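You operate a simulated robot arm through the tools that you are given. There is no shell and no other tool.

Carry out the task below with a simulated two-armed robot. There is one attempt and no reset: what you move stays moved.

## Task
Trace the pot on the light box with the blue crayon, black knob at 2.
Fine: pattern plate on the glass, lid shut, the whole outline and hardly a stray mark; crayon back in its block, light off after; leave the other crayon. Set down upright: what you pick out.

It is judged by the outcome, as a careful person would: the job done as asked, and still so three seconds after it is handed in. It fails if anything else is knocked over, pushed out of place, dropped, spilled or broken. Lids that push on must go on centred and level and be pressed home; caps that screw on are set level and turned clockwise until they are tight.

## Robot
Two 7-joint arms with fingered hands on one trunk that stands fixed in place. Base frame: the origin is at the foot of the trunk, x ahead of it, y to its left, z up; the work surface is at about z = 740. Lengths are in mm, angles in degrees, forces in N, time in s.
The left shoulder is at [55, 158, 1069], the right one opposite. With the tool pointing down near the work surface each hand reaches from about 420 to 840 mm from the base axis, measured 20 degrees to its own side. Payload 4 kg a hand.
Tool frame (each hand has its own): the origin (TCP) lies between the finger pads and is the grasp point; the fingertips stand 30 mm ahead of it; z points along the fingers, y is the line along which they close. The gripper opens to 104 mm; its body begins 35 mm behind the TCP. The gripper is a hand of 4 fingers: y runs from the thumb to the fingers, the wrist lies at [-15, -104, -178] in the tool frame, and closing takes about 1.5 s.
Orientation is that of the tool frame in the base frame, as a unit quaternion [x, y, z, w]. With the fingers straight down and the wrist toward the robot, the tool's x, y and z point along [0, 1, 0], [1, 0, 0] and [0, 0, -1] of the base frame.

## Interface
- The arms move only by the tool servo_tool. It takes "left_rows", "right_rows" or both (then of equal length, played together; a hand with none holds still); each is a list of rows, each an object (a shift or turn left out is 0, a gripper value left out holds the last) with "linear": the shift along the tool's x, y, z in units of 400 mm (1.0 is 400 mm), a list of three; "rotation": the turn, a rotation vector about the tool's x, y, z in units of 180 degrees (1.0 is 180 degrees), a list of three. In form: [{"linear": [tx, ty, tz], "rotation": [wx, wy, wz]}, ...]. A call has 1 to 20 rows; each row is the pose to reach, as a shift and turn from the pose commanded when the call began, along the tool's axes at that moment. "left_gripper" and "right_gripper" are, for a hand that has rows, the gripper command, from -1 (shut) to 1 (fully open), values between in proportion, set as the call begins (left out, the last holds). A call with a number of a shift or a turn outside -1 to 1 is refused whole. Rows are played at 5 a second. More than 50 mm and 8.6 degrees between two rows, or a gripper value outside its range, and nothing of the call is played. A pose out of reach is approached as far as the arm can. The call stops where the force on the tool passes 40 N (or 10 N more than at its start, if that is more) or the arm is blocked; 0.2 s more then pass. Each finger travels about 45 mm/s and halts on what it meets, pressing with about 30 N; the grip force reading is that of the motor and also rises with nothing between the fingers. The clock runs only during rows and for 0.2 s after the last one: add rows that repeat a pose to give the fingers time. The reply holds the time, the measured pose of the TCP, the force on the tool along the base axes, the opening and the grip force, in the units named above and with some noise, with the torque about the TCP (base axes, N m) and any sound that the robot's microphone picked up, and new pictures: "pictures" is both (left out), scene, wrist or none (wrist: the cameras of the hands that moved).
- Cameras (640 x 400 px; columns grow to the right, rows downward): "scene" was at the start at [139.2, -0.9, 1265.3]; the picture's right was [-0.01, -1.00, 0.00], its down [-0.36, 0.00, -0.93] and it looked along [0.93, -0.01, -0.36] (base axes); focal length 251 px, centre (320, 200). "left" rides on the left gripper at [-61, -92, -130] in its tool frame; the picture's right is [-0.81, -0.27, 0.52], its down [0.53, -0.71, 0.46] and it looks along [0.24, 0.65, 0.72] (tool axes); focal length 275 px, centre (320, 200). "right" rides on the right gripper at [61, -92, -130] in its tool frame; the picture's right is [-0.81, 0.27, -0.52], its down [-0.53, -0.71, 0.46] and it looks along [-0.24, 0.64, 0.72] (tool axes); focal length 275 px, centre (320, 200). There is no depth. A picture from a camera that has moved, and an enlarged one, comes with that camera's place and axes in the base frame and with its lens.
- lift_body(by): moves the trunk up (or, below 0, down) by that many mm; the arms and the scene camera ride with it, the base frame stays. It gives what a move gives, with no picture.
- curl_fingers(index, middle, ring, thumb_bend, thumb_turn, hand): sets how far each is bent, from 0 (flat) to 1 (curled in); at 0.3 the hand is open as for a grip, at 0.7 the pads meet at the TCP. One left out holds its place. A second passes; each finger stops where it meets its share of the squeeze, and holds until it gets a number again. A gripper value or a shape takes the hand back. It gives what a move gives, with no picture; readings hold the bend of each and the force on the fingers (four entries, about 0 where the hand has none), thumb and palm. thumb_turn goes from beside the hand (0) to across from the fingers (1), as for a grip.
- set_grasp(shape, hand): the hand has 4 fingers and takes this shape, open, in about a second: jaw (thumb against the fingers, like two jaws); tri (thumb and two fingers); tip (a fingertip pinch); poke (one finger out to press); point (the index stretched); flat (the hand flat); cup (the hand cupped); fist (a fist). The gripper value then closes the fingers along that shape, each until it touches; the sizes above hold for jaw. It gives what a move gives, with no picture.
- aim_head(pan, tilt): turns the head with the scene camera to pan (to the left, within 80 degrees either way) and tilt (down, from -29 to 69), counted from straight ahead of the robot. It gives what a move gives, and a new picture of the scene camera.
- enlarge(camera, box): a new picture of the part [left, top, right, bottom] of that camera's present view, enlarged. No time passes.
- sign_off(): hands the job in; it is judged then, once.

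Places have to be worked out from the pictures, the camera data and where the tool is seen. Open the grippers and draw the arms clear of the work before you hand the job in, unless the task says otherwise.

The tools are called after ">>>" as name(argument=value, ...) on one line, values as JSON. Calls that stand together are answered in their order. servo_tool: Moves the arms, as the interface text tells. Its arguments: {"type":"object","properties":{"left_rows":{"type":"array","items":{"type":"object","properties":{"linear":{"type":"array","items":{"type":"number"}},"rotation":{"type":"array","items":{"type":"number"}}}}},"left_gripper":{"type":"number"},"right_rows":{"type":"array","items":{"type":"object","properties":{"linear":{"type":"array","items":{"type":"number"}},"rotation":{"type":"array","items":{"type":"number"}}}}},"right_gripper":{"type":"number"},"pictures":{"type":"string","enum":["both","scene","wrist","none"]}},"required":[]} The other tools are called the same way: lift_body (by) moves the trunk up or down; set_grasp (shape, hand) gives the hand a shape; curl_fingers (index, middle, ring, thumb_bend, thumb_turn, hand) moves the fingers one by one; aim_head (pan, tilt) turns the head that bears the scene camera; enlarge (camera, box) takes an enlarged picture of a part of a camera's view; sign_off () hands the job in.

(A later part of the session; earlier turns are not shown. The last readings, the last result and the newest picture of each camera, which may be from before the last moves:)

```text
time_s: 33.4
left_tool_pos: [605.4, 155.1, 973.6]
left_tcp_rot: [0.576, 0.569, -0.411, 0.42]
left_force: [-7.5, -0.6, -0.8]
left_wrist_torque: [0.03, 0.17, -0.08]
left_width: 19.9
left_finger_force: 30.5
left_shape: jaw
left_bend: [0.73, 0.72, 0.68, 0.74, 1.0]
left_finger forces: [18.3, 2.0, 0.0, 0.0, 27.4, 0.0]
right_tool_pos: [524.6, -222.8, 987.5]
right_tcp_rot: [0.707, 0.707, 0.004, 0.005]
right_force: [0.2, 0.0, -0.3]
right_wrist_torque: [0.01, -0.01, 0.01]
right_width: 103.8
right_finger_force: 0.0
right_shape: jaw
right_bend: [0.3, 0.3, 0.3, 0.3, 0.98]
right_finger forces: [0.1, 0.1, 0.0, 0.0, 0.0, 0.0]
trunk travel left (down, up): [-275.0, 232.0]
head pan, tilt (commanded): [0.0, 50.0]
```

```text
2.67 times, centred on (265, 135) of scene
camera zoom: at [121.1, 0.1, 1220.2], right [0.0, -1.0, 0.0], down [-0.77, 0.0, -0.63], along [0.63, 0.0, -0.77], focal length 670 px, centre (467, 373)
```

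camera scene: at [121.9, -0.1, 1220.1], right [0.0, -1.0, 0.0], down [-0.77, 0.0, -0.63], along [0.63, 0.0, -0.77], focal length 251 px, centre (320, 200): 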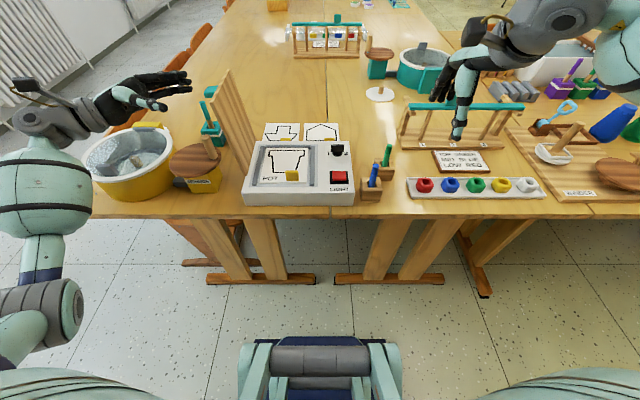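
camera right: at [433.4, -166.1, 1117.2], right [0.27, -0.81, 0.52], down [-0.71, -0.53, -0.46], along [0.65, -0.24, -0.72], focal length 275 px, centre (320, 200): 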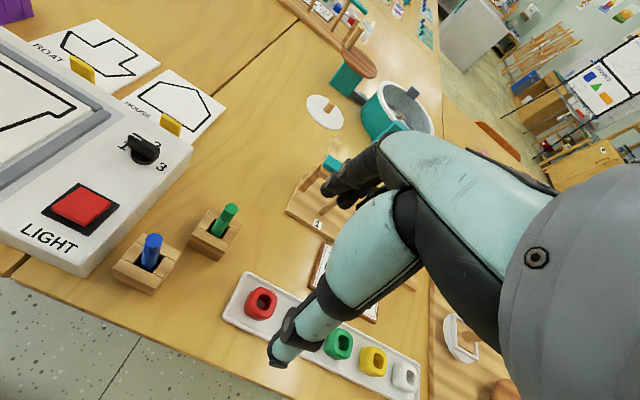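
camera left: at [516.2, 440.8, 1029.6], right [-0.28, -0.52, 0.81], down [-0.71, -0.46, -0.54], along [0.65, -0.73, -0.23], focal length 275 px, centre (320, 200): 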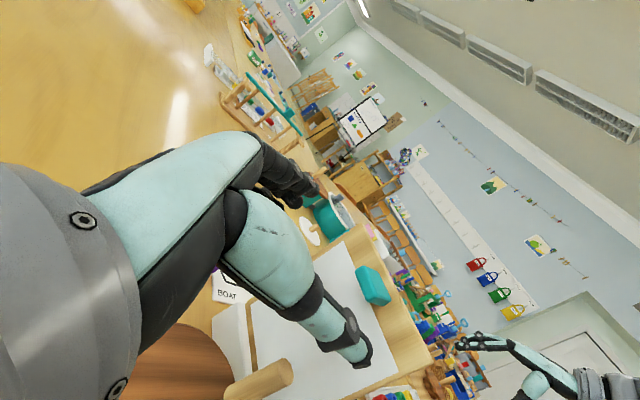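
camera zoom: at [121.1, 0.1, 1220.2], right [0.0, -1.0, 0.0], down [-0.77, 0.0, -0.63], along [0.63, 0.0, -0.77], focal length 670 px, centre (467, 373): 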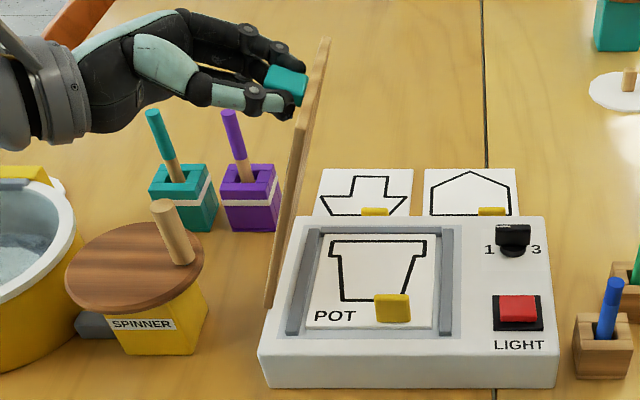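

Forces stay low, so the hinge estimate is good. I continue another 40° along the arc.

>>> servo_tool(left_rows=[{"linear": [-0.006, -0.001, 0.0385], "rotation": [0, 0.0278, 0]}, {"linear": [-0.0087, -0.002, 0.0774], "rotation": [0, 0.0556, 0]}, {"linear": [-0.0079, -0.002, 0.1163], "rotation": [0, 0.0833, 0]}, {"linear": [-0.0037, -0.002, 0.155], "rotation": [0, 0.1111, 0]}, {"linear": [0.0038, -0.002, 0.1933], "rotation": [0, 0.1389, 0]}, {"linear": [0.0146, -0.002, 0.2308], "rotation": [0, 0.1667, 0]}, {"linear": [0.0287, -0.002, 0.267], "rotation": [0, 0.1944, 0]}, {"linear": [0.0458, -0.002, 0.302], "rotation": [0, 0.2222, 0]}, {"linear": [0.0458, -0.002, 0.302], "rotation": [0, 0.2222, 0]}], pictures="none")

>>> enlarge(camera="scene", box=[200, 70, 370, 220])

>>> enlarge(camera="left", box=[200, 100, 560, 400])

```text
time_s: 35.4
left_tool_pos: [604.2, 47.2, 918.1]
left_tcp_rot: [0.681, 0.678, -0.19, 0.2]
left_force: [-5.8, 0.4, -2.0]
left_wrist_torque: [0.0, 0.14, 0.05]
left_width: 19.1
left_finger_force: 30.4
left_shape: jaw
left_bend: [0.73, 0.73, 0.68, 0.75, 1.0]
left_finger forces: [19.9, 2.1, 0.0, 0.0, 27.2, 0.1]
right_tool_pos: [524.5, -223.6, 988.3]
right_tcp_rot: [0.707, 0.707, 0.005, 0.004]
right_force: [0.3, -0.1, -0.2]
right_wrist_torque: [0.0, 0.01, 0.01]
right_width: 103.7
right_finger_force: 0.1
right_shape: jaw
right_bend: [0.3, 0.3, 0.3, 0.3, 0.98]
right_finger forces: [0.0, 0.0, 0.0, 0.0, 0.0, 0.0]
trunk travel left (down, up): [-275.0, 232.0]
head pan, tilt (commanded): [0.0, 50.0]
```

```text
2.67 times, centred on (285, 145) of scene
camera zoom: at [121.3, 0.2, 1220.1], right [0.0, -1.0, 0.0], down [-0.77, 0.0, -0.63], along [0.63, 0.0, -0.77], focal length 670 px, centre (413, 347)
```

zoom: 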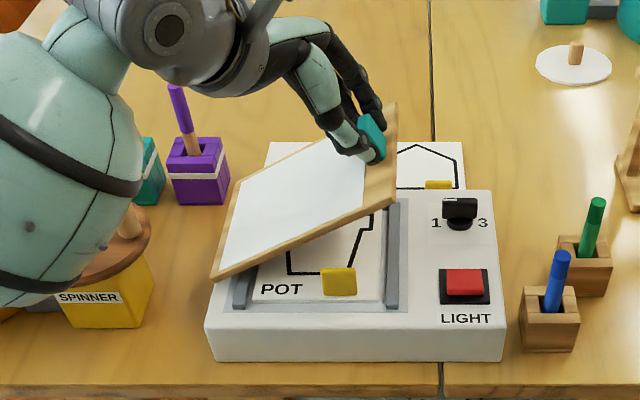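

```text
1.33 times, centred on (380, 250) of left
camera zoom: at [509.9, 63.2, 1061.0], right [-0.27, -0.96, -0.01], down [-0.7, 0.21, -0.68], along [0.65, -0.18, -0.74], focal length 367 px, centre (240, 133)
```

zoom: 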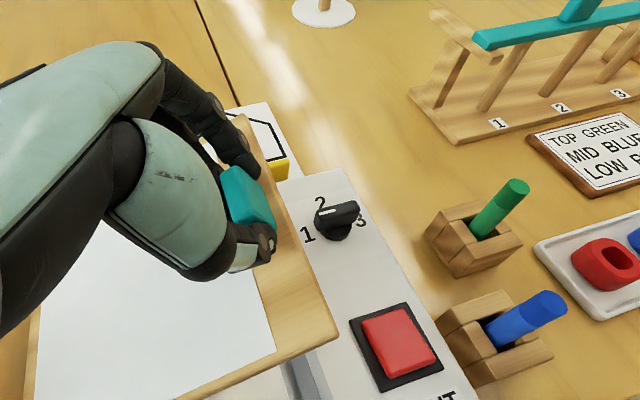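

The lid is now about 32° from closed with low forces, and its near edge clears the tab. I continue 28° more, leaving a few degrees.

>>> servo_tool(left_rows=[{"linear": [-0.006, -0.001, 0.0385], "rotation": [0, 0.0278, 0]}, {"linear": [-0.0087, -0.002, 0.0774], "rotation": [0, 0.0556, 0]}, {"linear": [-0.0079, -0.002, 0.1163], "rotation": [0, 0.0833, 0]}, {"linear": [-0.0037, -0.002, 0.155], "rotation": [0, 0.1111, 0]}, {"linear": [0.0038, -0.002, 0.1933], "rotation": [0, 0.1389, 0]}, {"linear": [0.01, -0.002, 0.2158], "rotation": [0, 0.1556, 0]}, {"linear": [0.01, -0.002, 0.2158], "rotation": [0, 0.1556, 0]}], pictures="none")

>>> enlarge(camera="scene", box=[220, 110, 340, 220])

```text
time_s: 37.0
left_tool_pos: [603.8, 5.2, 843.5]
left_tcp_rot: [0.706, 0.707, -0.019, 0.028]
left_force: [-13.0, 14.1, -3.1]
left_wrist_torque: [0.26, 0.3, 0.21]
left_width: 18.9
left_finger_force: 29.5
left_shape: jaw
left_bend: [0.73, 0.73, 0.68, 0.75, 1.0]
left_finger forces: [17.2, 9.1, 0.0, 0.0, 30.7, 0.1]
right_tool_pos: [525.1, -223.8, 988.0]
right_tcp_rot: [0.707, 0.707, 0.003, 0.005]
right_force: [-0.4, -0.4, -0.3]
right_wrist_torque: [0.0, 0.01, 0.0]
right_width: 103.7
right_finger_force: 0.2
right_shape: jaw
right_bend: [0.3, 0.3, 0.3, 0.3, 0.98]
right_finger forces: [0.0, 0.0, 0.0, 0.1, 0.0, 0.1]
trunk travel left (down, up): [-275.0, 232.0]
head pan, tilt (commanded): [0.0, 50.0]
```

```text
3.64 times, centred on (280, 165) of scene
camera zoom: at [120.6, 1.7, 1220.2], right [0.0, -1.0, 0.0], down [-0.77, 0.0, -0.63], along [0.63, 0.0, -0.77], focal length 914 px, centre (466, 327)
```

zoom: 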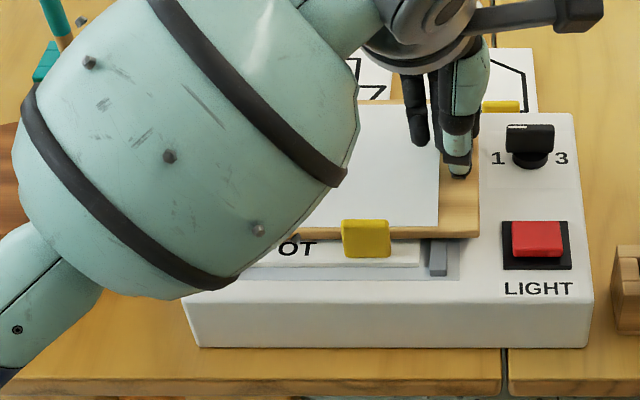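

Nearly shut; there's a mild sideways pull, so I shift a bit outward while easing the last few degrees down.

>>> servo_tool(left_rows=[{"linear": [0.002, -0.003, 0.008], "rotation": [0, 0.012, 0]}, {"linear": [0.003, -0.004, 0.016], "rotation": [0, 0.024, 0]}, {"linear": [0.003, -0.004, 0.016], "rotation": [0, 0.024, 0]}], pictures="none")

>>> enlarge(camera="scene", box=[260, 130, 340, 210])

```text
time_s: 37.8
left_tool_pos: [603.8, 4.9, 839.5]
left_tcp_rot: [0.707, 0.707, 0.007, 0.005]
left_force: [-4.3, 7.4, 12.5]
left_wrist_torque: [0.11, 0.02, 0.24]
left_width: 19.8
left_finger_force: 29.7
left_shape: jaw
left_bend: [0.73, 0.73, 0.68, 0.75, 1.0]
left_finger forces: [21.6, 7.2, 0.0, 0.0, 27.8, 0.1]
right_tool_pos: [525.0, -224.4, 989.0]
right_tcp_rot: [0.707, 0.707, 0.004, 0.006]
right_force: [-0.1, 0.2, 0.6]
right_wrist_torque: [0.02, -0.05, 0.04]
right_width: 103.6
right_finger_force: 0.0
right_shape: jaw
right_bend: [0.3, 0.3, 0.3, 0.3, 0.98]
right_finger forces: [0.0, 0.0, 0.1, 0.0, 0.0, 0.1]
trunk travel left (down, up): [-275.0, 232.0]
head pan, tilt (commanded): [0.0, 50.0]
```

```text
5.00 times, centred on (300, 170) of scene
camera zoom: at [120.4, 0.8, 1220.3], right [0.0, -1.0, 0.0], down [-0.77, 0.0, -0.63], along [0.63, 0.0, -0.77], focal length 1256 px, centre (420, 350)
```

zoom: 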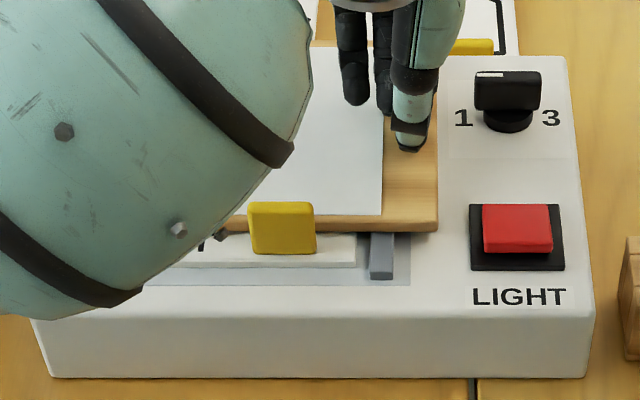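

The lid meets the box (12.5 N up) and is level. I open the left hand to release the handle.

>>> servo_tool(left_rows=[{"linear": [0, 0, 0]}, {"linear": [0, 0, 0]}, {"linear": [0, 0, 0]}, {"linear": [0, 0, 0]}, {"linear": [0, 0, 0]}, {"linear": [0, 0, 0]}], left_gripper=1, pictures="none")

>>> enlarge(camera="scene", box=[260, 130, 340, 210])

>>> enlarge(camera="left", box=[160, 100, 520, 400])

```text
time_s: 39.1
left_tool_pos: [604.0, 5.2, 837.2]
left_tcp_rot: [0.707, 0.707, 0.006, 0.003]
left_force: [-0.3, 0.0, 1.1]
left_wrist_torque: [-0.01, -0.02, -0.01]
left_width: 103.8
left_finger_force: 0.0
left_shape: jaw
left_bend: [0.3, 0.3, 0.3, 0.3, 0.98]
left_finger forces: [0.1, 0.0, 0.0, 0.1, 0.0, 0.1]
right_tool_pos: [527.3, -224.7, 987.4]
right_tcp_rot: [0.707, 0.707, 0.005, 0.004]
right_force: [0.5, 0.1, 0.0]
right_wrist_torque: [-0.02, 0.04, -0.02]
right_width: 103.6
right_finger_force: 0.1
right_shape: jaw
right_bend: [0.3, 0.3, 0.3, 0.3, 0.98]
right_finger forces: [0.1, 0.1, 0.0, 0.0, 0.0, 0.0]
trunk travel left (down, up): [-275.0, 232.0]
head pan, tilt (commanded): [0.0, 50.0]
```

```text
5.00 times, centred on (300, 170) of scene
camera zoom: at [122.5, -0.2, 1220.0], right [0.0, -1.0, 0.0], down [-0.77, 0.0, -0.63], along [0.63, 0.0, -0.77], focal length 1256 px, centre (420, 350)
```

zoom: 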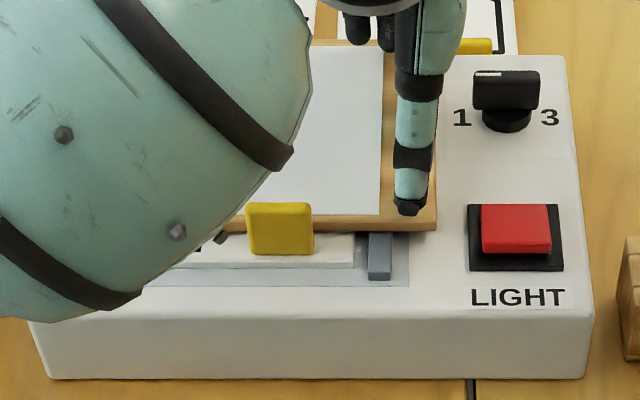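

```text
1.33 times, centred on (340, 250) of left
camera zoom: at [510.6, -58.7, 967.1], right [-0.27, -0.81, -0.52], down [-0.71, 0.54, -0.46], along [0.65, 0.25, -0.72], focal length 367 px, centre (293, 133)
```

zoom: 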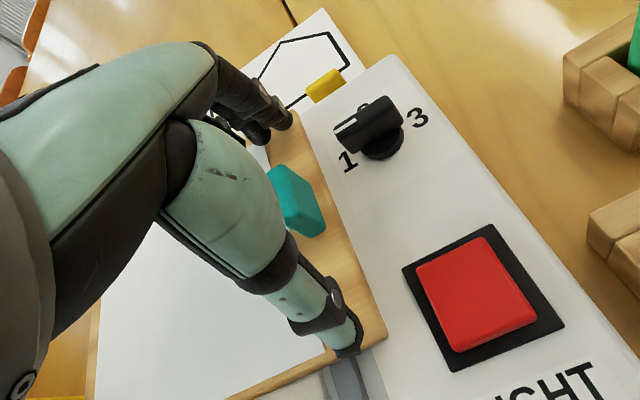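

The lid is shut. I lift the left hand clear and hover it above the black knob to set it to 2.

>>> servo_tool(left_rows=[{"linear": [0, 0, -0.06]}, {"linear": [0, 0, -0.15]}, {"linear": [-0.06, 0.03, -0.1625]}, {"linear": [-0.121, 0.06, -0.1625]}, {"linear": [-0.121, 0.06, -0.1625]}], pictures="both")

>>> enlarge(camera="left", box=[240, 180, 400, 340])

>>> enlarge(camera="scene", box=[220, 100, 370, 215])

```text
time_s: 40.4
left_tool_pos: [625.8, -40.7, 903.5]
left_tcp_rot: [0.708, 0.707, 0.006, 0.002]
left_force: [-0.1, -0.7, -0.7]
left_wrist_torque: [0.02, -0.01, 0.0]
left_width: 103.4
left_finger_force: 0.0
left_shape: jaw
left_bend: [0.3, 0.3, 0.3, 0.3, 0.98]
left_finger forces: [0.1, 0.0, 0.0, 0.0, 0.0, 0.0]
right_tool_pos: [525.8, -223.5, 987.0]
right_tcp_rot: [0.707, 0.707, 0.004, 0.005]
right_force: [-0.1, -0.2, 0.2]
right_wrist_torque: [0.0, 0.01, 0.02]
right_width: 103.6
right_finger_force: 0.2
right_shape: jaw
right_bend: [0.3, 0.3, 0.3, 0.3, 0.98]
right_finger forces: [0.0, 0.1, 0.0, 0.0, 0.1, 0.1]
trunk travel left (down, up): [-275.0, 232.0]
head pan, tilt (commanded): [0.0, 50.0]
camera scene: at [122.4, 0.4, 1220.0], right [0.0, -1.0, 0.0], down [-0.77, 0.0, -0.63], along [0.63, 0.0, -0.77], focal length 251 px, centre (320, 200)
camera left: at [532.6, -103.9, 1033.3], right [-0.27, -0.81, -0.52], down [-0.71, 0.53, -0.46], along [0.65, 0.25, -0.72], focal length 275 px, centre (320, 200)
```

scene: 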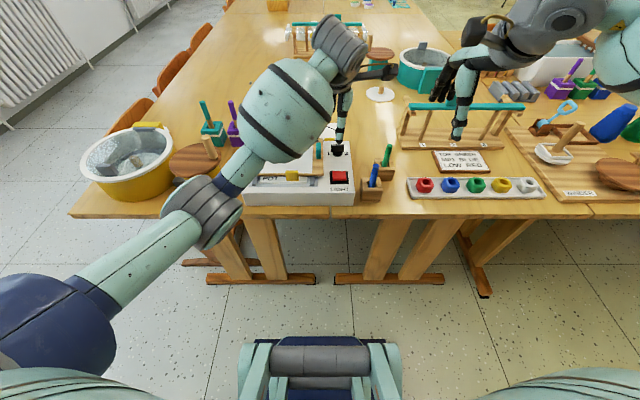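
left: 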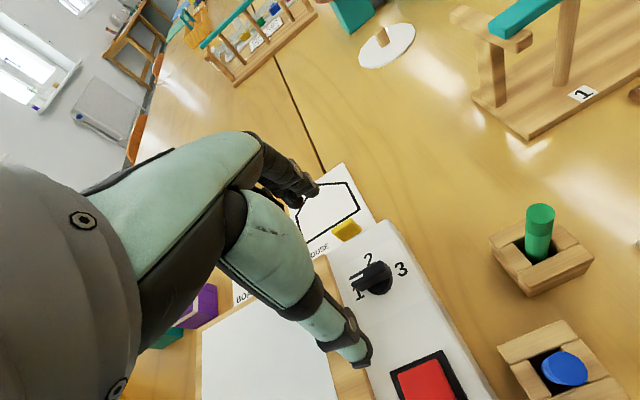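

```text
2.50 times, centred on (320, 260) of left
camera zoom: at [532.6, -103.9, 1033.3], right [-0.27, -0.81, -0.52], down [-0.71, 0.53, -0.46], along [0.65, 0.25, -0.72], focal length 688 px, centre (320, 50)
```

zoom: 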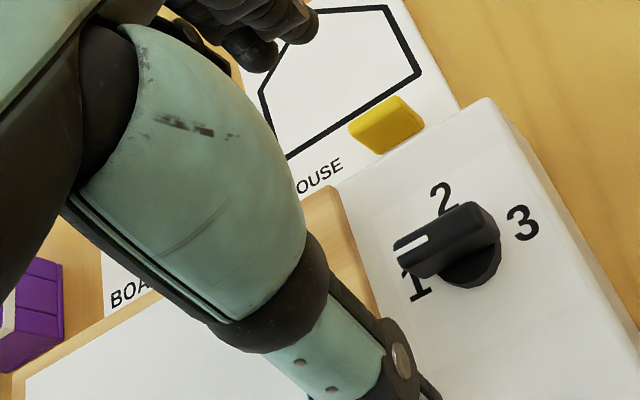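

```text
3.48 times, centred on (295, 158) of scene
camera zoom: at [122.4, 0.4, 1220.0], right [0.0, -1.0, 0.0], down [-0.77, 0.0, -0.63], along [0.63, 0.0, -0.77], focal length 874 px, centre (407, 348)
```

zoom: 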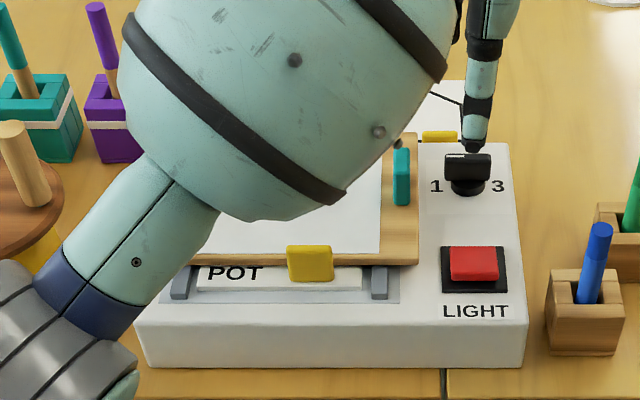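

The knob centre comes out near [628, -45.5], its bar along y with the white mark at 1. To keep the ring finger away from the lid edge I use the three-finger shape, and descend over the bar.

>>> set_grasp(shape="tri", hand="left")

>>> servo_tool(left_rows=[{"linear": [-0.006, 0.004, 0.06]}, {"linear": [-0.01, 0.006, 0.13]}, {"linear": [-0.01, 0.006, 0.13]}], pictures="wrist")

>>> enlarge(camera="left", box=[220, 150, 440, 370])

>>> enlarge(camera="scene", box=[300, 110, 380, 180])

```text
time_s: 41.2
left_tool_pos: [625.4, -40.1, 903.0]
left_tcp_rot: [0.707, 0.707, 0.006, 0.003]
left_force: [-0.5, -0.4, 0.2]
left_wrist_torque: [0.03, 0.01, -0.02]
left_width: 103.6
left_finger_force: 0.1
left_shape: tri
left_bend: [0.3, 0.3, 0.99, 0.3, 0.98]
left_finger forces: [0.0, 0.0, 0.0, 0.0, 0.0, 0.0]
right_tool_pos: [526.6, -222.8, 987.6]
right_tcp_rot: [0.707, 0.707, 0.004, 0.004]
right_force: [0.4, 1.5, -0.3]
right_wrist_torque: [0.01, 0.0, -0.01]
right_width: 103.5
right_finger_force: 0.0
right_shape: jaw
right_bend: [0.3, 0.3, 0.3, 0.3, 0.98]
right_finger forces: [0.1, 0.0, 0.0, 0.0, 0.0, 0.1]
trunk travel left (down, up): [-275.0, 232.0]
head pan, tilt (commanded): [0.0, 50.0]
```

```text
time_s: 42.0
left_tool_pos: [629.9, -45.0, 849.2]
left_tcp_rot: [0.708, 0.707, 0.006, 0.002]
left_force: [-0.1, -1.0, 0.0]
left_wrist_torque: [0.0, 0.03, 0.01]
left_width: 104.0
left_finger_force: 0.0
left_shape: tri
left_bend: [0.3, 0.3, 0.99, 0.3, 0.98]
left_finger forces: [0.1, 0.0, 0.0, 0.0, 0.1, 0.0]
right_tool_pos: [527.8, -224.2, 988.1]
right_tcp_rot: [0.707, 0.707, 0.004, 0.004]
right_force: [-0.6, 0.4, -0.2]
right_wrist_torque: [-0.02, 0.02, 0.0]
right_width: 103.7
right_finger_force: 0.0
right_shape: jaw
right_bend: [0.3, 0.3, 0.3, 0.3, 0.98]
right_finger forces: [0.1, 0.0, 0.1, 0.0, 0.0, 0.0]
trunk travel left (down, up): [-275.0, 232.0]
head pan, tilt (commanded): [0.0, 50.0]
camera left: at [537.4, -107.8, 979.5], right [-0.27, -0.81, -0.52], down [-0.71, 0.54, -0.46], along [0.65, 0.25, -0.72], focal length 275 px, centre (320, 200)
```

left: 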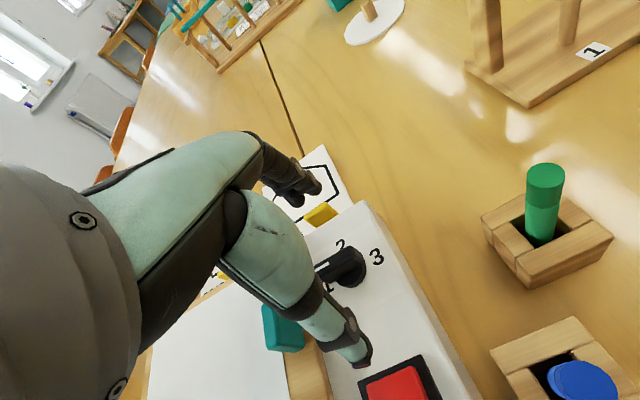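

```text
1.82 times, centred on (330, 260) of left
camera zoom: at [537.4, -107.8, 979.5], right [-0.27, -0.81, -0.52], down [-0.71, 0.54, -0.46], along [0.65, 0.25, -0.72], focal length 500 px, centre (302, 91)
```

zoom: 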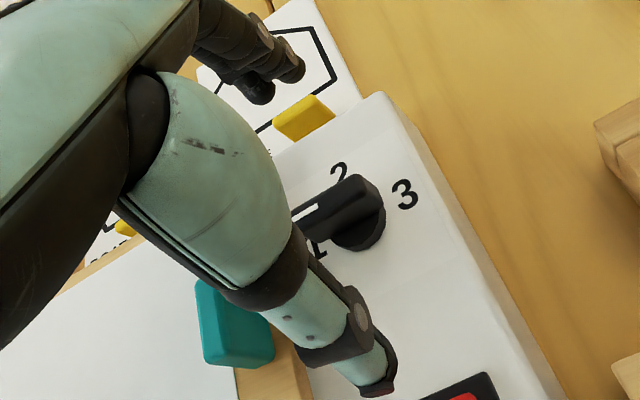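

```text
5.71 times, centred on (340, 145) of scene
camera zoom: at [122.4, -0.2, 1220.0], right [0.0, -1.0, 0.0], down [-0.77, 0.0, -0.63], along [0.63, 0.0, -0.77], focal length 1436 px, centre (206, 514)
```

zoom: 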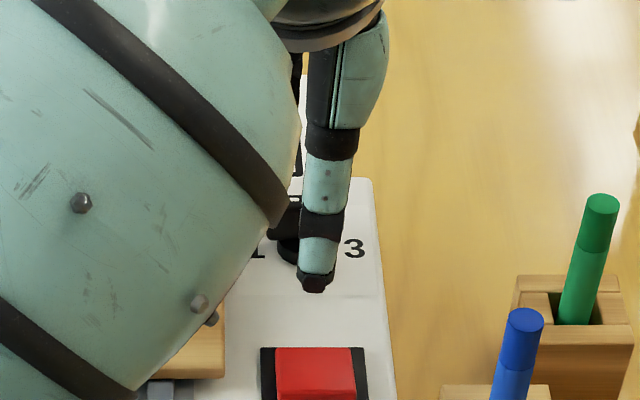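

The bar sits right on the grasp axis. I lower 9 mm and close gently on it.

>>> servo_tool(left_rows=[{"linear": [0, 0, 0.012]}, {"linear": [0, 0, 0.024]}, {"linear": [0, 0, 0.024]}], pictures="none")

>>> servo_tool(left_rows=[{"linear": [0, 0, 0]}, {"linear": [0, 0, 0]}, {"linear": [0, 0, 0]}, {"linear": [0, 0, 0]}, {"linear": [0, 0, 0]}, {"linear": [0, 0, 0]}, {"linear": [0, 0, 0]}, {"linear": [0, 0, 0]}], left_gripper=-1, pictures="none")

>>> enlarge(camera="left", box=[220, 150, 440, 370])

>>> enlarge(camera="scene", box=[310, 120, 370, 175])

```text
time_s: 42.9
left_tool_pos: [631.1, -45.5, 839.0]
left_tcp_rot: [0.707, 0.707, 0.006, 0.002]
left_force: [-0.7, 0.5, -0.4]
left_wrist_torque: [-0.01, -0.03, 0.02]
left_width: 103.8
left_finger_force: 0.0
left_shape: tri
left_bend: [0.3, 0.3, 0.99, 0.3, 0.98]
left_finger forces: [0.0, 0.0, 0.0, 0.0, 0.0, 0.0]
right_tool_pos: [525.1, -224.4, 986.9]
right_tcp_rot: [0.707, 0.707, 0.004, 0.004]
right_force: [-0.4, -0.3, -0.3]
right_wrist_torque: [0.01, 0.0, -0.01]
right_width: 103.7
right_finger_force: 0.1
right_shape: jaw
right_bend: [0.3, 0.3, 0.3, 0.3, 0.98]
right_finger forces: [0.1, 0.1, 0.0, 0.0, 0.0, 0.1]
trunk travel left (down, up): [-275.0, 232.0]
head pan, tilt (commanded): [0.0, 50.0]
```

```text
time_s: 44.6
left_tool_pos: [629.7, -45.4, 839.4]
left_tcp_rot: [0.707, 0.707, 0.007, 0.003]
left_force: [-0.6, -0.9, -1.8]
left_wrist_torque: [-0.04, -0.02, 0.04]
left_width: 5.8
left_finger_force: 30.1
left_shape: tri
left_bend: [0.71, 0.67, 1.0, 0.72, 1.0]
left_finger forces: [13.2, 12.8, 0.0, 0.0, 27.0, 0.0]
right_tool_pos: [526.1, -223.4, 987.5]
right_tcp_rot: [0.707, 0.707, 0.004, 0.005]
right_force: [-0.5, -0.1, 0.4]
right_wrist_torque: [0.0, -0.02, 0.0]
right_width: 103.5
right_finger_force: 0.1
right_shape: jaw
right_bend: [0.3, 0.3, 0.3, 0.3, 0.98]
right_finger forces: [0.0, 0.1, 0.0, 0.1, 0.1, 0.1]
trunk travel left (down, up): [-275.0, 232.0]
head pan, tilt (commanded): [0.0, 50.0]
```

```text
1.82 times, centred on (330, 260) of left
camera zoom: at [536.9, -108.1, 969.3], right [-0.27, -0.81, -0.52], down [-0.71, 0.53, -0.46], along [0.65, 0.25, -0.72], focal length 500 px, centre (302, 91)
```

zoom: 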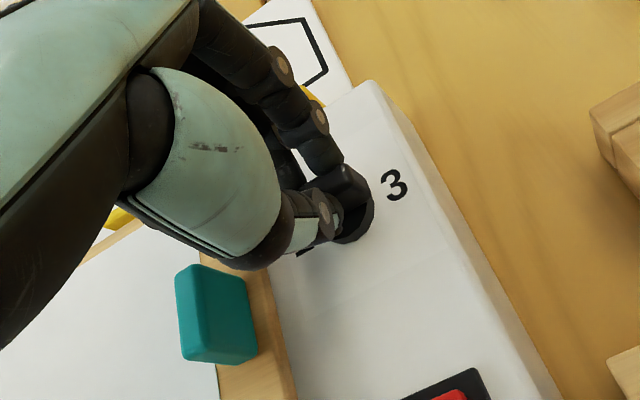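

```text
7.27 times, centred on (340, 148) of scene
camera zoom: at [122.5, -0.3, 1220.0], right [0.0, -1.0, 0.0], down [-0.77, 0.0, -0.63], along [0.63, 0.0, -0.77], focal length 1827 px, centre (174, 582)
```

zoom: 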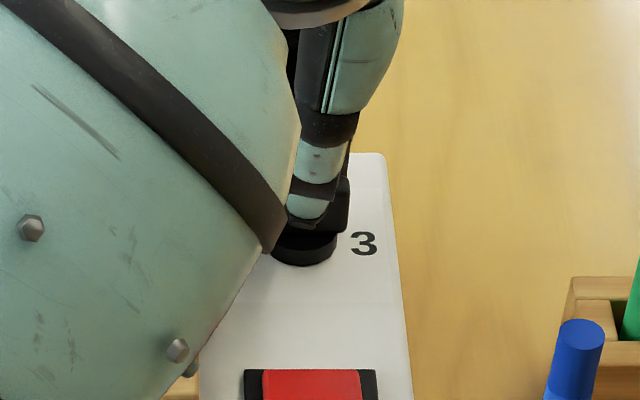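

Firm hold on the knob bar. I turn it clockwise in steps, first 45°, watching forces.

>>> servo_tool(left_rows=[{"linear": [0, 0, 0], "rotation": [0, 0, 0.04]}, {"linear": [0, 0, 0], "rotation": [0, 0, 0.08]}, {"linear": [0, 0, 0], "rotation": [0, 0, 0.12]}, {"linear": [0, 0, 0], "rotation": [0, 0, 0.16]}, {"linear": [0, 0, 0], "rotation": [0, 0, 0.2]}, {"linear": [0, 0, 0], "rotation": [0, 0, 0.25]}, {"linear": [0, 0, 0], "rotation": [0, 0, 0.25]}], pictures="none")

>>> enlarge(camera="scene", box=[290, 100, 390, 190])

>>> enlarge(camera="left", box=[220, 150, 440, 370])

```text
refused: row 6 steps farther than a row can; nothing moved
```

```text
4.44 times, centred on (340, 145) of scene
camera zoom: at [122.5, -0.3, 1220.0], right [0.0, -1.0, 0.0], down [-0.77, 0.0, -0.63], along [0.63, 0.0, -0.77], focal length 1116 px, centre (231, 444)
```

zoom: 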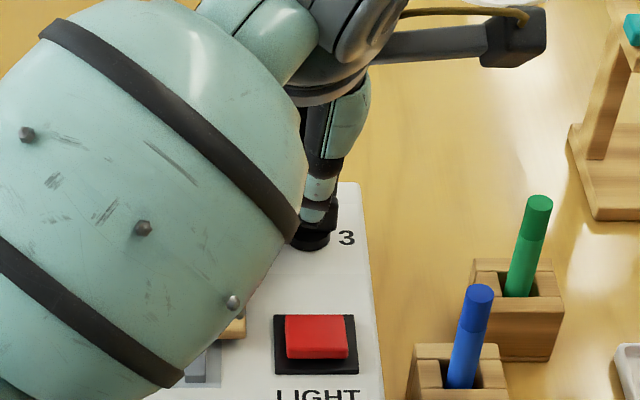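

```text
1.82 times, centred on (330, 260) of left
camera zoom: at [536.9, -108.1, 969.3], right [-0.27, -0.81, -0.52], down [-0.71, 0.53, -0.46], along [0.65, 0.25, -0.72], focal length 500 px, centre (302, 91)
```

zoom: 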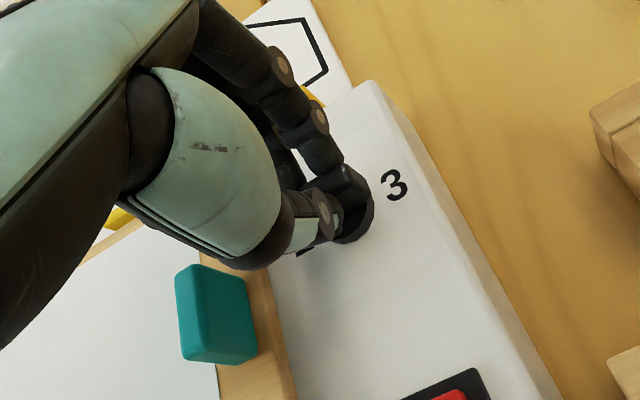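

One step was slightly too large (9°), so nothing moved; I resend with smaller steps.

>>> servo_tool(left_rows=[{"linear": [0, 0, 0], "rotation": [0, 0, 0.04]}, {"linear": [0, 0, 0], "rotation": [0, 0, 0.08]}, {"linear": [0, 0, 0], "rotation": [0, 0, 0.12]}, {"linear": [0, 0, 0], "rotation": [0, 0, 0.16]}, {"linear": [0, 0, 0], "rotation": [0, 0, 0.2]}, {"linear": [0, 0, 0], "rotation": [0, 0, 0.24]}, {"linear": [0, 0, 0], "rotation": [0, 0, 0.24]}], pictures="none")

>>> enlarge(camera="scene", box=[290, 100, 390, 190])

>>> enlarge(camera="left", box=[220, 150, 440, 370])

```text
time_s: 46.2
left_tool_pos: [630.7, -45.9, 841.1]
left_tcp_rot: [0.918, 0.397, 0.005, 0.0]
left_force: [-4.1, 7.2, -6.1]
left_wrist_torque: [0.16, 0.11, -0.01]
left_width: 5.7
left_finger_force: 30.1
left_shape: tri
left_bend: [0.71, 0.68, 1.0, 0.72, 1.0]
left_finger forces: [12.1, 11.7, 0.0, 0.1, 32.2, 0.1]
right_tool_pos: [526.1, -223.9, 987.2]
right_tcp_rot: [0.707, 0.707, 0.002, 0.004]
right_force: [-0.8, -0.1, 0.0]
right_wrist_torque: [-0.02, 0.04, 0.04]
right_width: 103.7
right_finger_force: 0.1
right_shape: jaw
right_bend: [0.3, 0.3, 0.3, 0.3, 0.98]
right_finger forces: [0.1, 0.0, 0.0, 0.0, 0.1, 0.1]
trunk travel left (down, up): [-275.0, 232.0]
head pan, tilt (commanded): [0.0, 50.0]
```

```text
4.44 times, centred on (340, 145) of scene
camera zoom: at [122.7, 0.7, 1220.0], right [0.0, -1.0, 0.0], down [-0.77, 0.0, -0.63], along [0.63, 0.0, -0.77], focal length 1116 px, centre (231, 444)
```

zoom: 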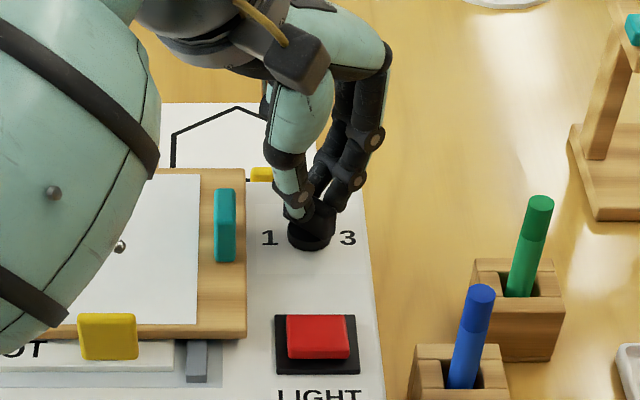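

```text
1.82 times, centred on (330, 260) of left
camera zoom: at [519.9, -29.8, 969.9], right [-0.75, -0.4, -0.53], down [-0.15, 0.88, -0.45], along [0.64, -0.26, -0.72], focal length 500 px, centre (302, 91)
```

zoom: 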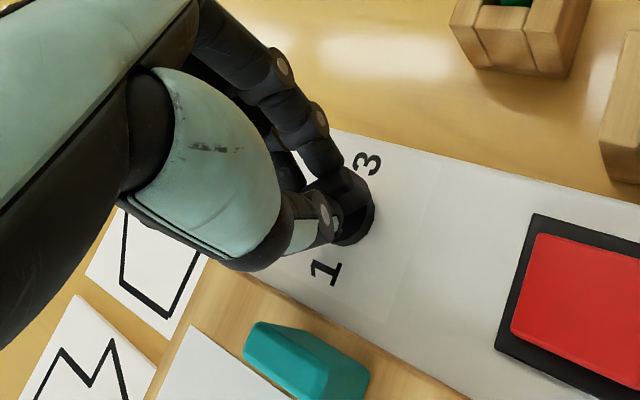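

The knob turns with the hand (bar fixed in the hand's view). I continue to a full 90°.

>>> servo_tool(left_rows=[{"linear": [0, 0, 0], "rotation": [0, 0, 0.04]}, {"linear": [0, 0, 0], "rotation": [0, 0, 0.08]}, {"linear": [0, 0, 0], "rotation": [0, 0, 0.12]}, {"linear": [0, 0, 0], "rotation": [0, 0, 0.16]}, {"linear": [0, 0, 0], "rotation": [0, 0, 0.2]}, {"linear": [0, 0, 0], "rotation": [0, 0, 0.24]}, {"linear": [0, 0, 0], "rotation": [0, 0, 0.26]}, {"linear": [0, 0, 0], "rotation": [0, 0, 0.26]}], pictures="none")

>>> enlarge(camera="scene", box=[290, 100, 390, 190])

>>> enlarge(camera="left", box=[220, 150, 440, 370])

```text
time_s: 48.0
left_tool_pos: [631.0, -46.5, 839.8]
left_tcp_rot: [1.0, -0.001, 0.006, -0.003]
left_force: [-8.2, 9.9, -8.9]
left_wrist_torque: [0.22, 0.23, 0.0]
left_width: 4.8
left_finger_force: 30.0
left_shape: tri
left_bend: [0.71, 0.71, 1.0, 0.72, 1.0]
left_finger forces: [12.3, 8.6, 0.0, 0.0, 32.3, 0.0]
right_tool_pos: [525.9, -223.6, 988.2]
right_tcp_rot: [0.708, 0.707, 0.004, 0.005]
right_force: [-0.2, 0.7, 0.3]
right_wrist_torque: [0.0, 0.0, -0.02]
right_width: 103.6
right_finger_force: 0.1
right_shape: jaw
right_bend: [0.3, 0.3, 0.3, 0.3, 0.98]
right_finger forces: [0.1, 0.0, 0.0, 0.0, 0.0, 0.0]
trunk travel left (down, up): [-275.0, 232.0]
head pan, tilt (commanded): [0.0, 50.0]
```

```text
4.44 times, centred on (340, 145) of scene
camera zoom: at [122.3, 1.0, 1220.0], right [0.0, -1.0, 0.0], down [-0.77, 0.0, -0.63], along [0.63, 0.0, -0.77], focal length 1116 px, centre (231, 444)
```

zoom: 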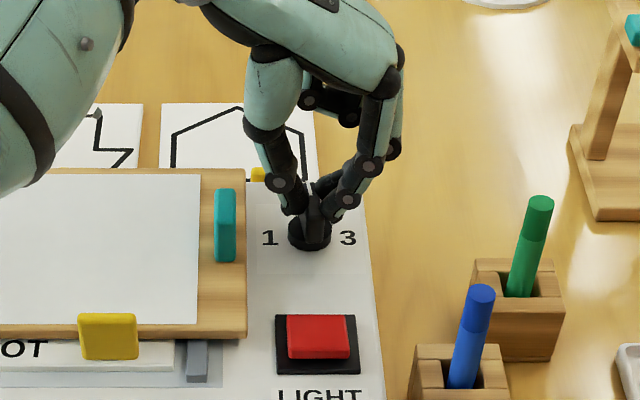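

```text
1.82 times, centred on (330, 260) of left
camera zoom: at [568.4, 43.0, 971.2], right [-0.8, 0.28, -0.52], down [0.54, 0.72, -0.45], along [0.25, -0.64, -0.73], focal length 500 px, centre (302, 91)
```

zoom: 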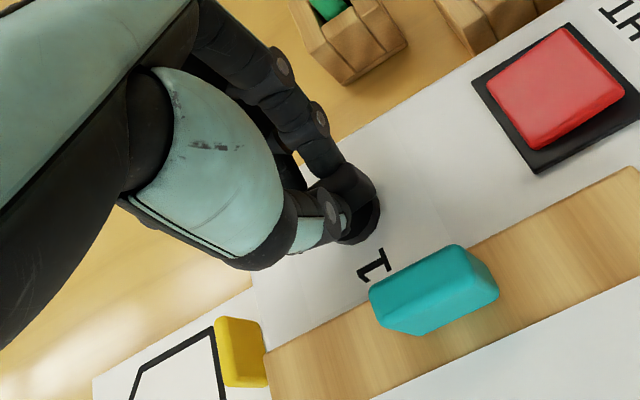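

The bar now lies fore-and-aft. I open only a little (to spare the lid handle), then rise.

>>> servo_tool(left_rows=[{"linear": [0, 0, 0]}, {"linear": [0, 0, 0]}, {"linear": [0, 0, 0]}, {"linear": [0, 0, -0.03]}, {"linear": [0, 0, -0.1]}, {"linear": [0, 0, -0.2]}, {"linear": [0, 0, -0.3]}], left_gripper=-0.5, pictures="none")

>>> enlarge(camera="scene", box=[300, 120, 380, 190])

>>> enlarge(camera="left", box=[280, 180, 440, 330])

```text
time_s: 49.6
left_tool_pos: [630.9, -50.5, 960.3]
left_tcp_rot: [1.0, 0.0, 0.005, -0.003]
left_force: [1.3, -0.5, -0.2]
left_wrist_torque: [0.0, -0.04, -0.02]
left_width: 25.8
left_finger_force: 0.1
left_shape: tri
left_bend: [0.74, 0.56, 0.99, 0.74, 1.0]
left_finger forces: [0.0, 0.1, 0.0, 0.0, 0.0, 0.0]
right_tool_pos: [525.5, -224.7, 988.4]
right_tcp_rot: [0.707, 0.707, 0.004, 0.004]
right_force: [-0.4, 0.8, 0.3]
right_wrist_torque: [0.0, 0.02, 0.04]
right_width: 103.9
right_finger_force: 0.0
right_shape: jaw
right_bend: [0.3, 0.3, 0.3, 0.3, 0.98]
right_finger forces: [0.0, 0.0, 0.1, 0.0, 0.0, 0.0]
trunk travel left (down, up): [-275.0, 232.0]
head pan, tilt (commanded): [0.0, 50.0]
```

```text
5.71 times, centred on (340, 155) of scene
camera zoom: at [121.9, -0.2, 1220.1], right [0.0, -1.0, 0.0], down [-0.77, 0.0, -0.63], along [0.63, 0.0, -0.77], focal length 1436 px, centre (206, 457)
```

zoom: 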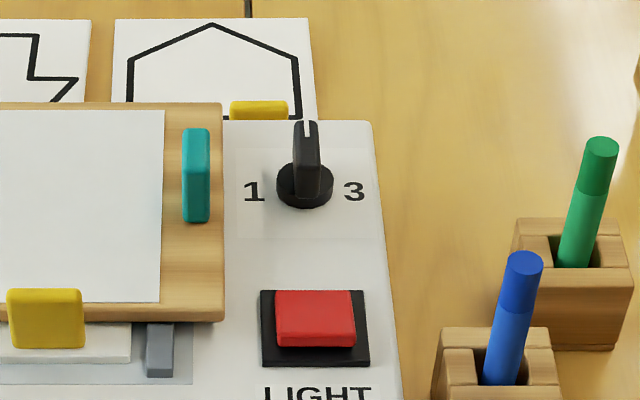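

```text
2.67 times, centred on (360, 255) of left
camera zoom: at [567.0, 39.7, 1090.7], right [-0.8, 0.28, -0.52], down [0.54, 0.72, -0.45], along [0.25, -0.64, -0.73], focal length 734 px, centre (213, 53)
```

zoom: 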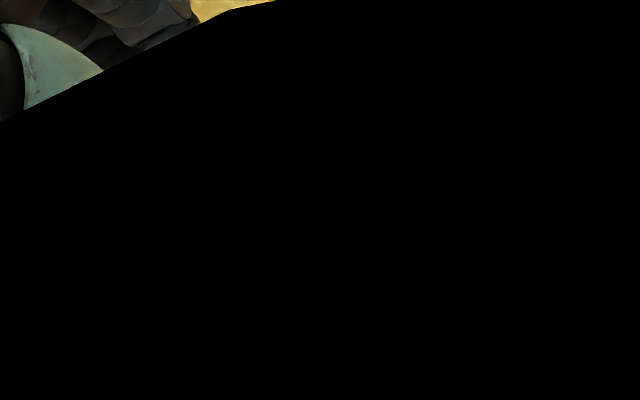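

The white mark now points toward 2. I zoom in to judge how exactly.

>>> enlarge(camera="scene", box=[325, 130, 360, 165])

>>> enlarge(camera="right", box=[60, 80, 220, 230])

```text
11.43 times, centred on (342, 148) of scene
camera zoom: at [121.9, -0.2, 1220.1], right [0.0, -1.0, 0.0], down [-0.77, 0.0, -0.63], along [0.63, 0.0, -0.77], focal length 2871 px, centre (63, 800)
```

zoom: 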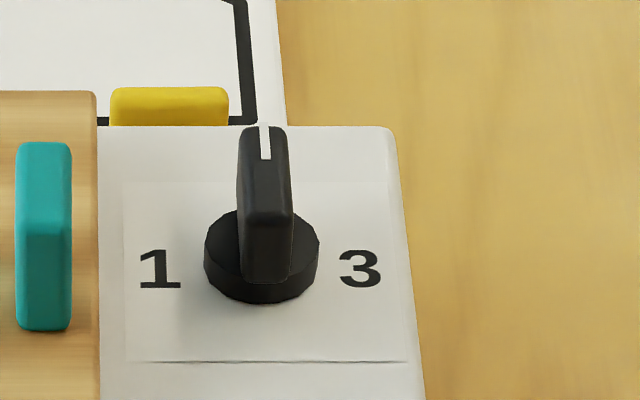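

```text
2.67 times, centred on (140, 155) of right
camera zoom: at [433.1, -164.7, 1117.9], right [0.27, -0.81, 0.52], down [-0.71, -0.53, -0.46], along [0.65, -0.24, -0.72], focal length 734 px, centre (800, 320)
```

zoom: 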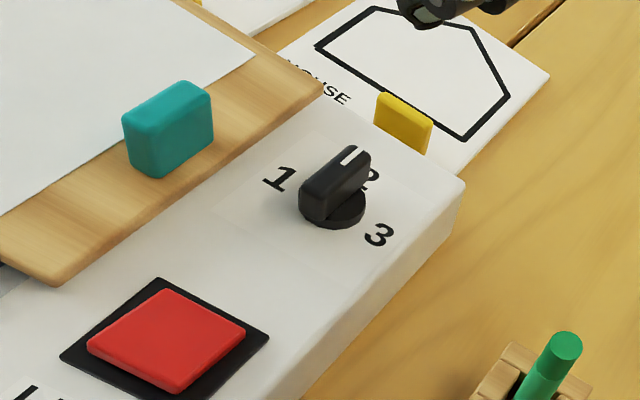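

The knob is at 2 (within ~2°). I retract the left hand up and to the left, turning it back to its plain pose.

>>> servo_tool(left_rows=[{"linear": [0, -0.03, -0.06], "rotation": [0, 0, -0.038]}, {"linear": [-0.02, -0.09, -0.12], "rotation": [0, 0, -0.076]}, {"linear": [-0.05, -0.16, -0.17], "rotation": [0, 0, -0.114]}, {"linear": [-0.08, -0.23, -0.22], "rotation": [0, 0, -0.152]}, {"linear": [-0.11, -0.3, -0.27], "rotation": [0, 0, -0.19]}, {"linear": [-0.14, -0.37, -0.32], "rotation": [0, 0, -0.228]}, {"linear": [-0.17, -0.44, -0.36], "rotation": [0, 0, -0.266]}, {"linear": [-0.2, -0.51, -0.4], "rotation": [0, 0, -0.304]}, {"linear": [-0.23, -0.58, -0.43], "rotation": [0, 0, -0.342]}, {"linear": [-0.26, -0.65, -0.45], "rotation": [0, 0, -0.38]}, {"linear": [-0.29, -0.72, -0.46], "rotation": [0, 0, -0.418]}, {"linear": [-0.32, -0.79, -0.47], "rotation": [0, 0, -0.456]}, {"linear": [-0.35, -0.86, -0.475], "rotation": [0, 0, -0.494]}, {"linear": [-0.36, -0.92, -0.475], "rotation": [0, 0, -0.5]}], left_gripper=1, pictures="both")

>>> enlarge(camera="scene", box=[220, 100, 370, 215])

```text
time_s: 52.6
left_tool_pos: [479.4, 319.5, 1151.4]
left_tcp_rot: [0.707, 0.707, 0.006, 0.002]
left_force: [0.4, -0.5, 0.3]
left_wrist_torque: [0.0, 0.0, 0.02]
left_width: 103.7
left_finger_force: 0.1
left_shape: tri
left_bend: [0.3, 0.3, 0.99, 0.3, 0.98]
left_finger forces: [0.1, 0.0, 0.0, 0.0, 0.1, 0.0]
right_tool_pos: [525.7, -224.0, 987.1]
right_tcp_rot: [0.707, 0.707, 0.003, 0.005]
right_force: [0.6, 0.6, 0.2]
right_wrist_torque: [0.0, -0.01, 0.0]
right_width: 103.7
right_finger_force: 0.1
right_shape: jaw
right_bend: [0.3, 0.3, 0.3, 0.3, 0.98]
right_finger forces: [0.0, 0.1, 0.0, 0.2, 0.1, 0.1]
trunk travel left (down, up): [-275.0, 232.0]
head pan, tilt (commanded): [0.0, 50.0]
camera scene: at [122.3, 0.6, 1220.0], right [0.0, -1.0, 0.0], down [-0.77, 0.0, -0.63], along [0.63, 0.0, -0.77], focal length 251 px, centre (320, 200)
camera left: at [385.7, 257.4, 1281.4], right [-0.27, -0.81, -0.52], down [-0.71, 0.53, -0.46], along [0.65, 0.25, -0.72], focal length 275 px, centre (320, 200)
```

scene: 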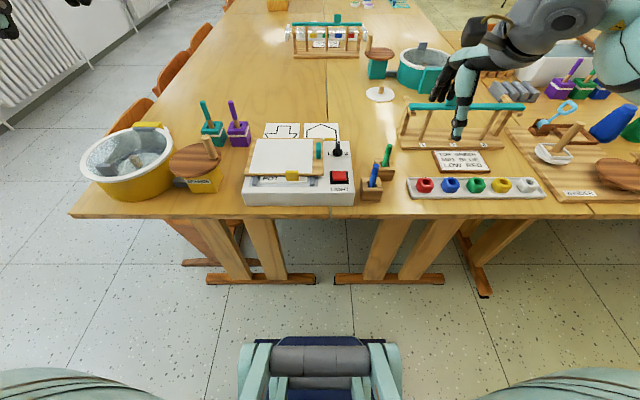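
left: 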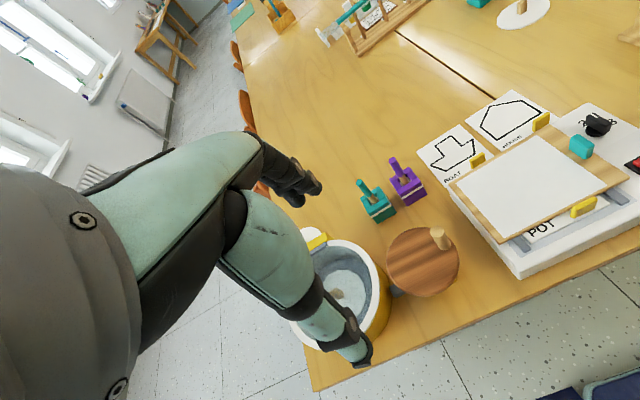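

```text
3.48 times, centred on (295, 158) of scene
camera zoom: at [122.3, 0.6, 1220.0], right [0.0, -1.0, 0.0], down [-0.77, 0.0, -0.63], along [0.63, 0.0, -0.77], focal length 874 px, centre (407, 348)
```

zoom: 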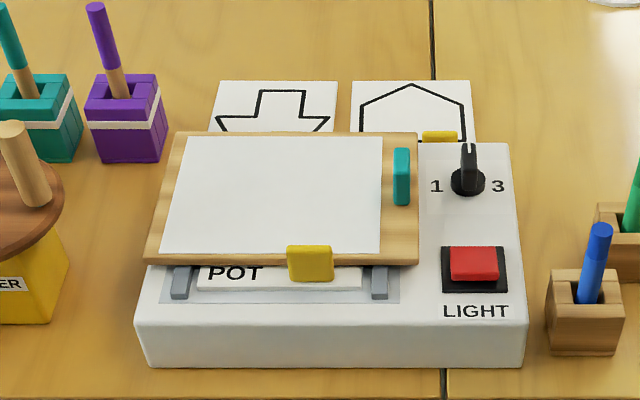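

The lid lies flat and shut. Next the light: I set the right hand to the poke shape and look at where the finger stands.

>>> set_grasp(shape="poke", hand="right")

>>> enlarge(camera="right", box=[160, 120, 480, 400])

>>> enlarge(camera="scene", box=[400, 30, 520, 160])

```text
time_s: 53.5
left_tool_pos: [479.9, 319.3, 1151.0]
left_tcp_rot: [0.707, 0.707, 0.006, 0.002]
left_force: [-0.4, 0.2, -1.0]
left_wrist_torque: [0.0, -0.02, 0.03]
left_width: 103.6
left_finger_force: 0.0
left_shape: tri
left_bend: [0.3, 0.3, 0.99, 0.3, 0.98]
left_finger forces: [0.0, 0.0, 0.0, 0.0, 0.1, 0.1]
right_tool_pos: [526.7, -225.6, 987.6]
right_tcp_rot: [0.707, 0.707, 0.004, 0.004]
right_force: [0.5, -0.2, 0.8]
right_wrist_torque: [-0.04, 0.01, 0.02]
right_width: 0.1
right_finger_force: 0.2
right_shape: poke
right_bend: [0.7, 0.7, 0.99, 1.0, 1.0]
right_finger forces: [0.1, 0.1, 0.0, 0.0, 0.0, 0.0]
trunk travel left (down, up): [-275.0, 232.0]
head pan, tilt (commanded): [0.0, 50.0]
```

```text
1.43 times, centred on (320, 260) of right
camera zoom: at [433.7, -164.5, 1117.6], right [0.27, -0.81, 0.52], down [-0.71, -0.53, -0.46], along [0.65, -0.24, -0.72], focal length 393 px, centre (320, 114)
```

zoom: 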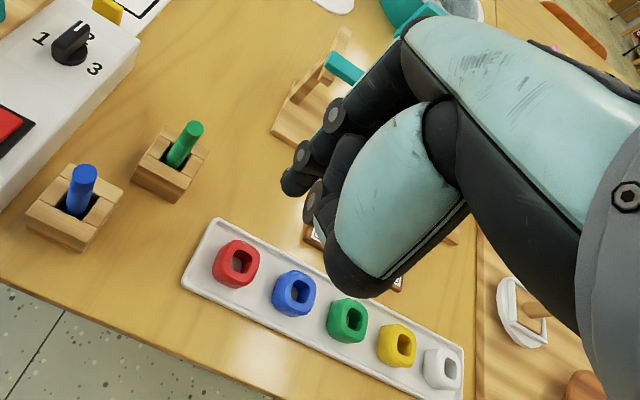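

```text
3.08 times, centred on (460, 95) of scene
camera zoom: at [122.3, 0.0, 1220.0], right [0.0, -1.0, 0.0], down [-0.77, 0.0, -0.63], along [0.63, 0.0, -0.77], focal length 773 px, centre (-111, 523)
```

zoom: 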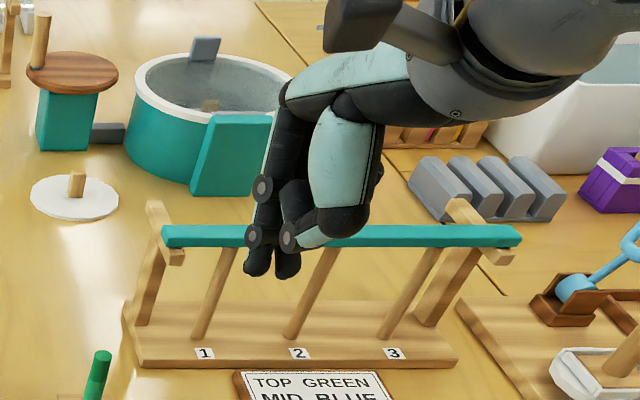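

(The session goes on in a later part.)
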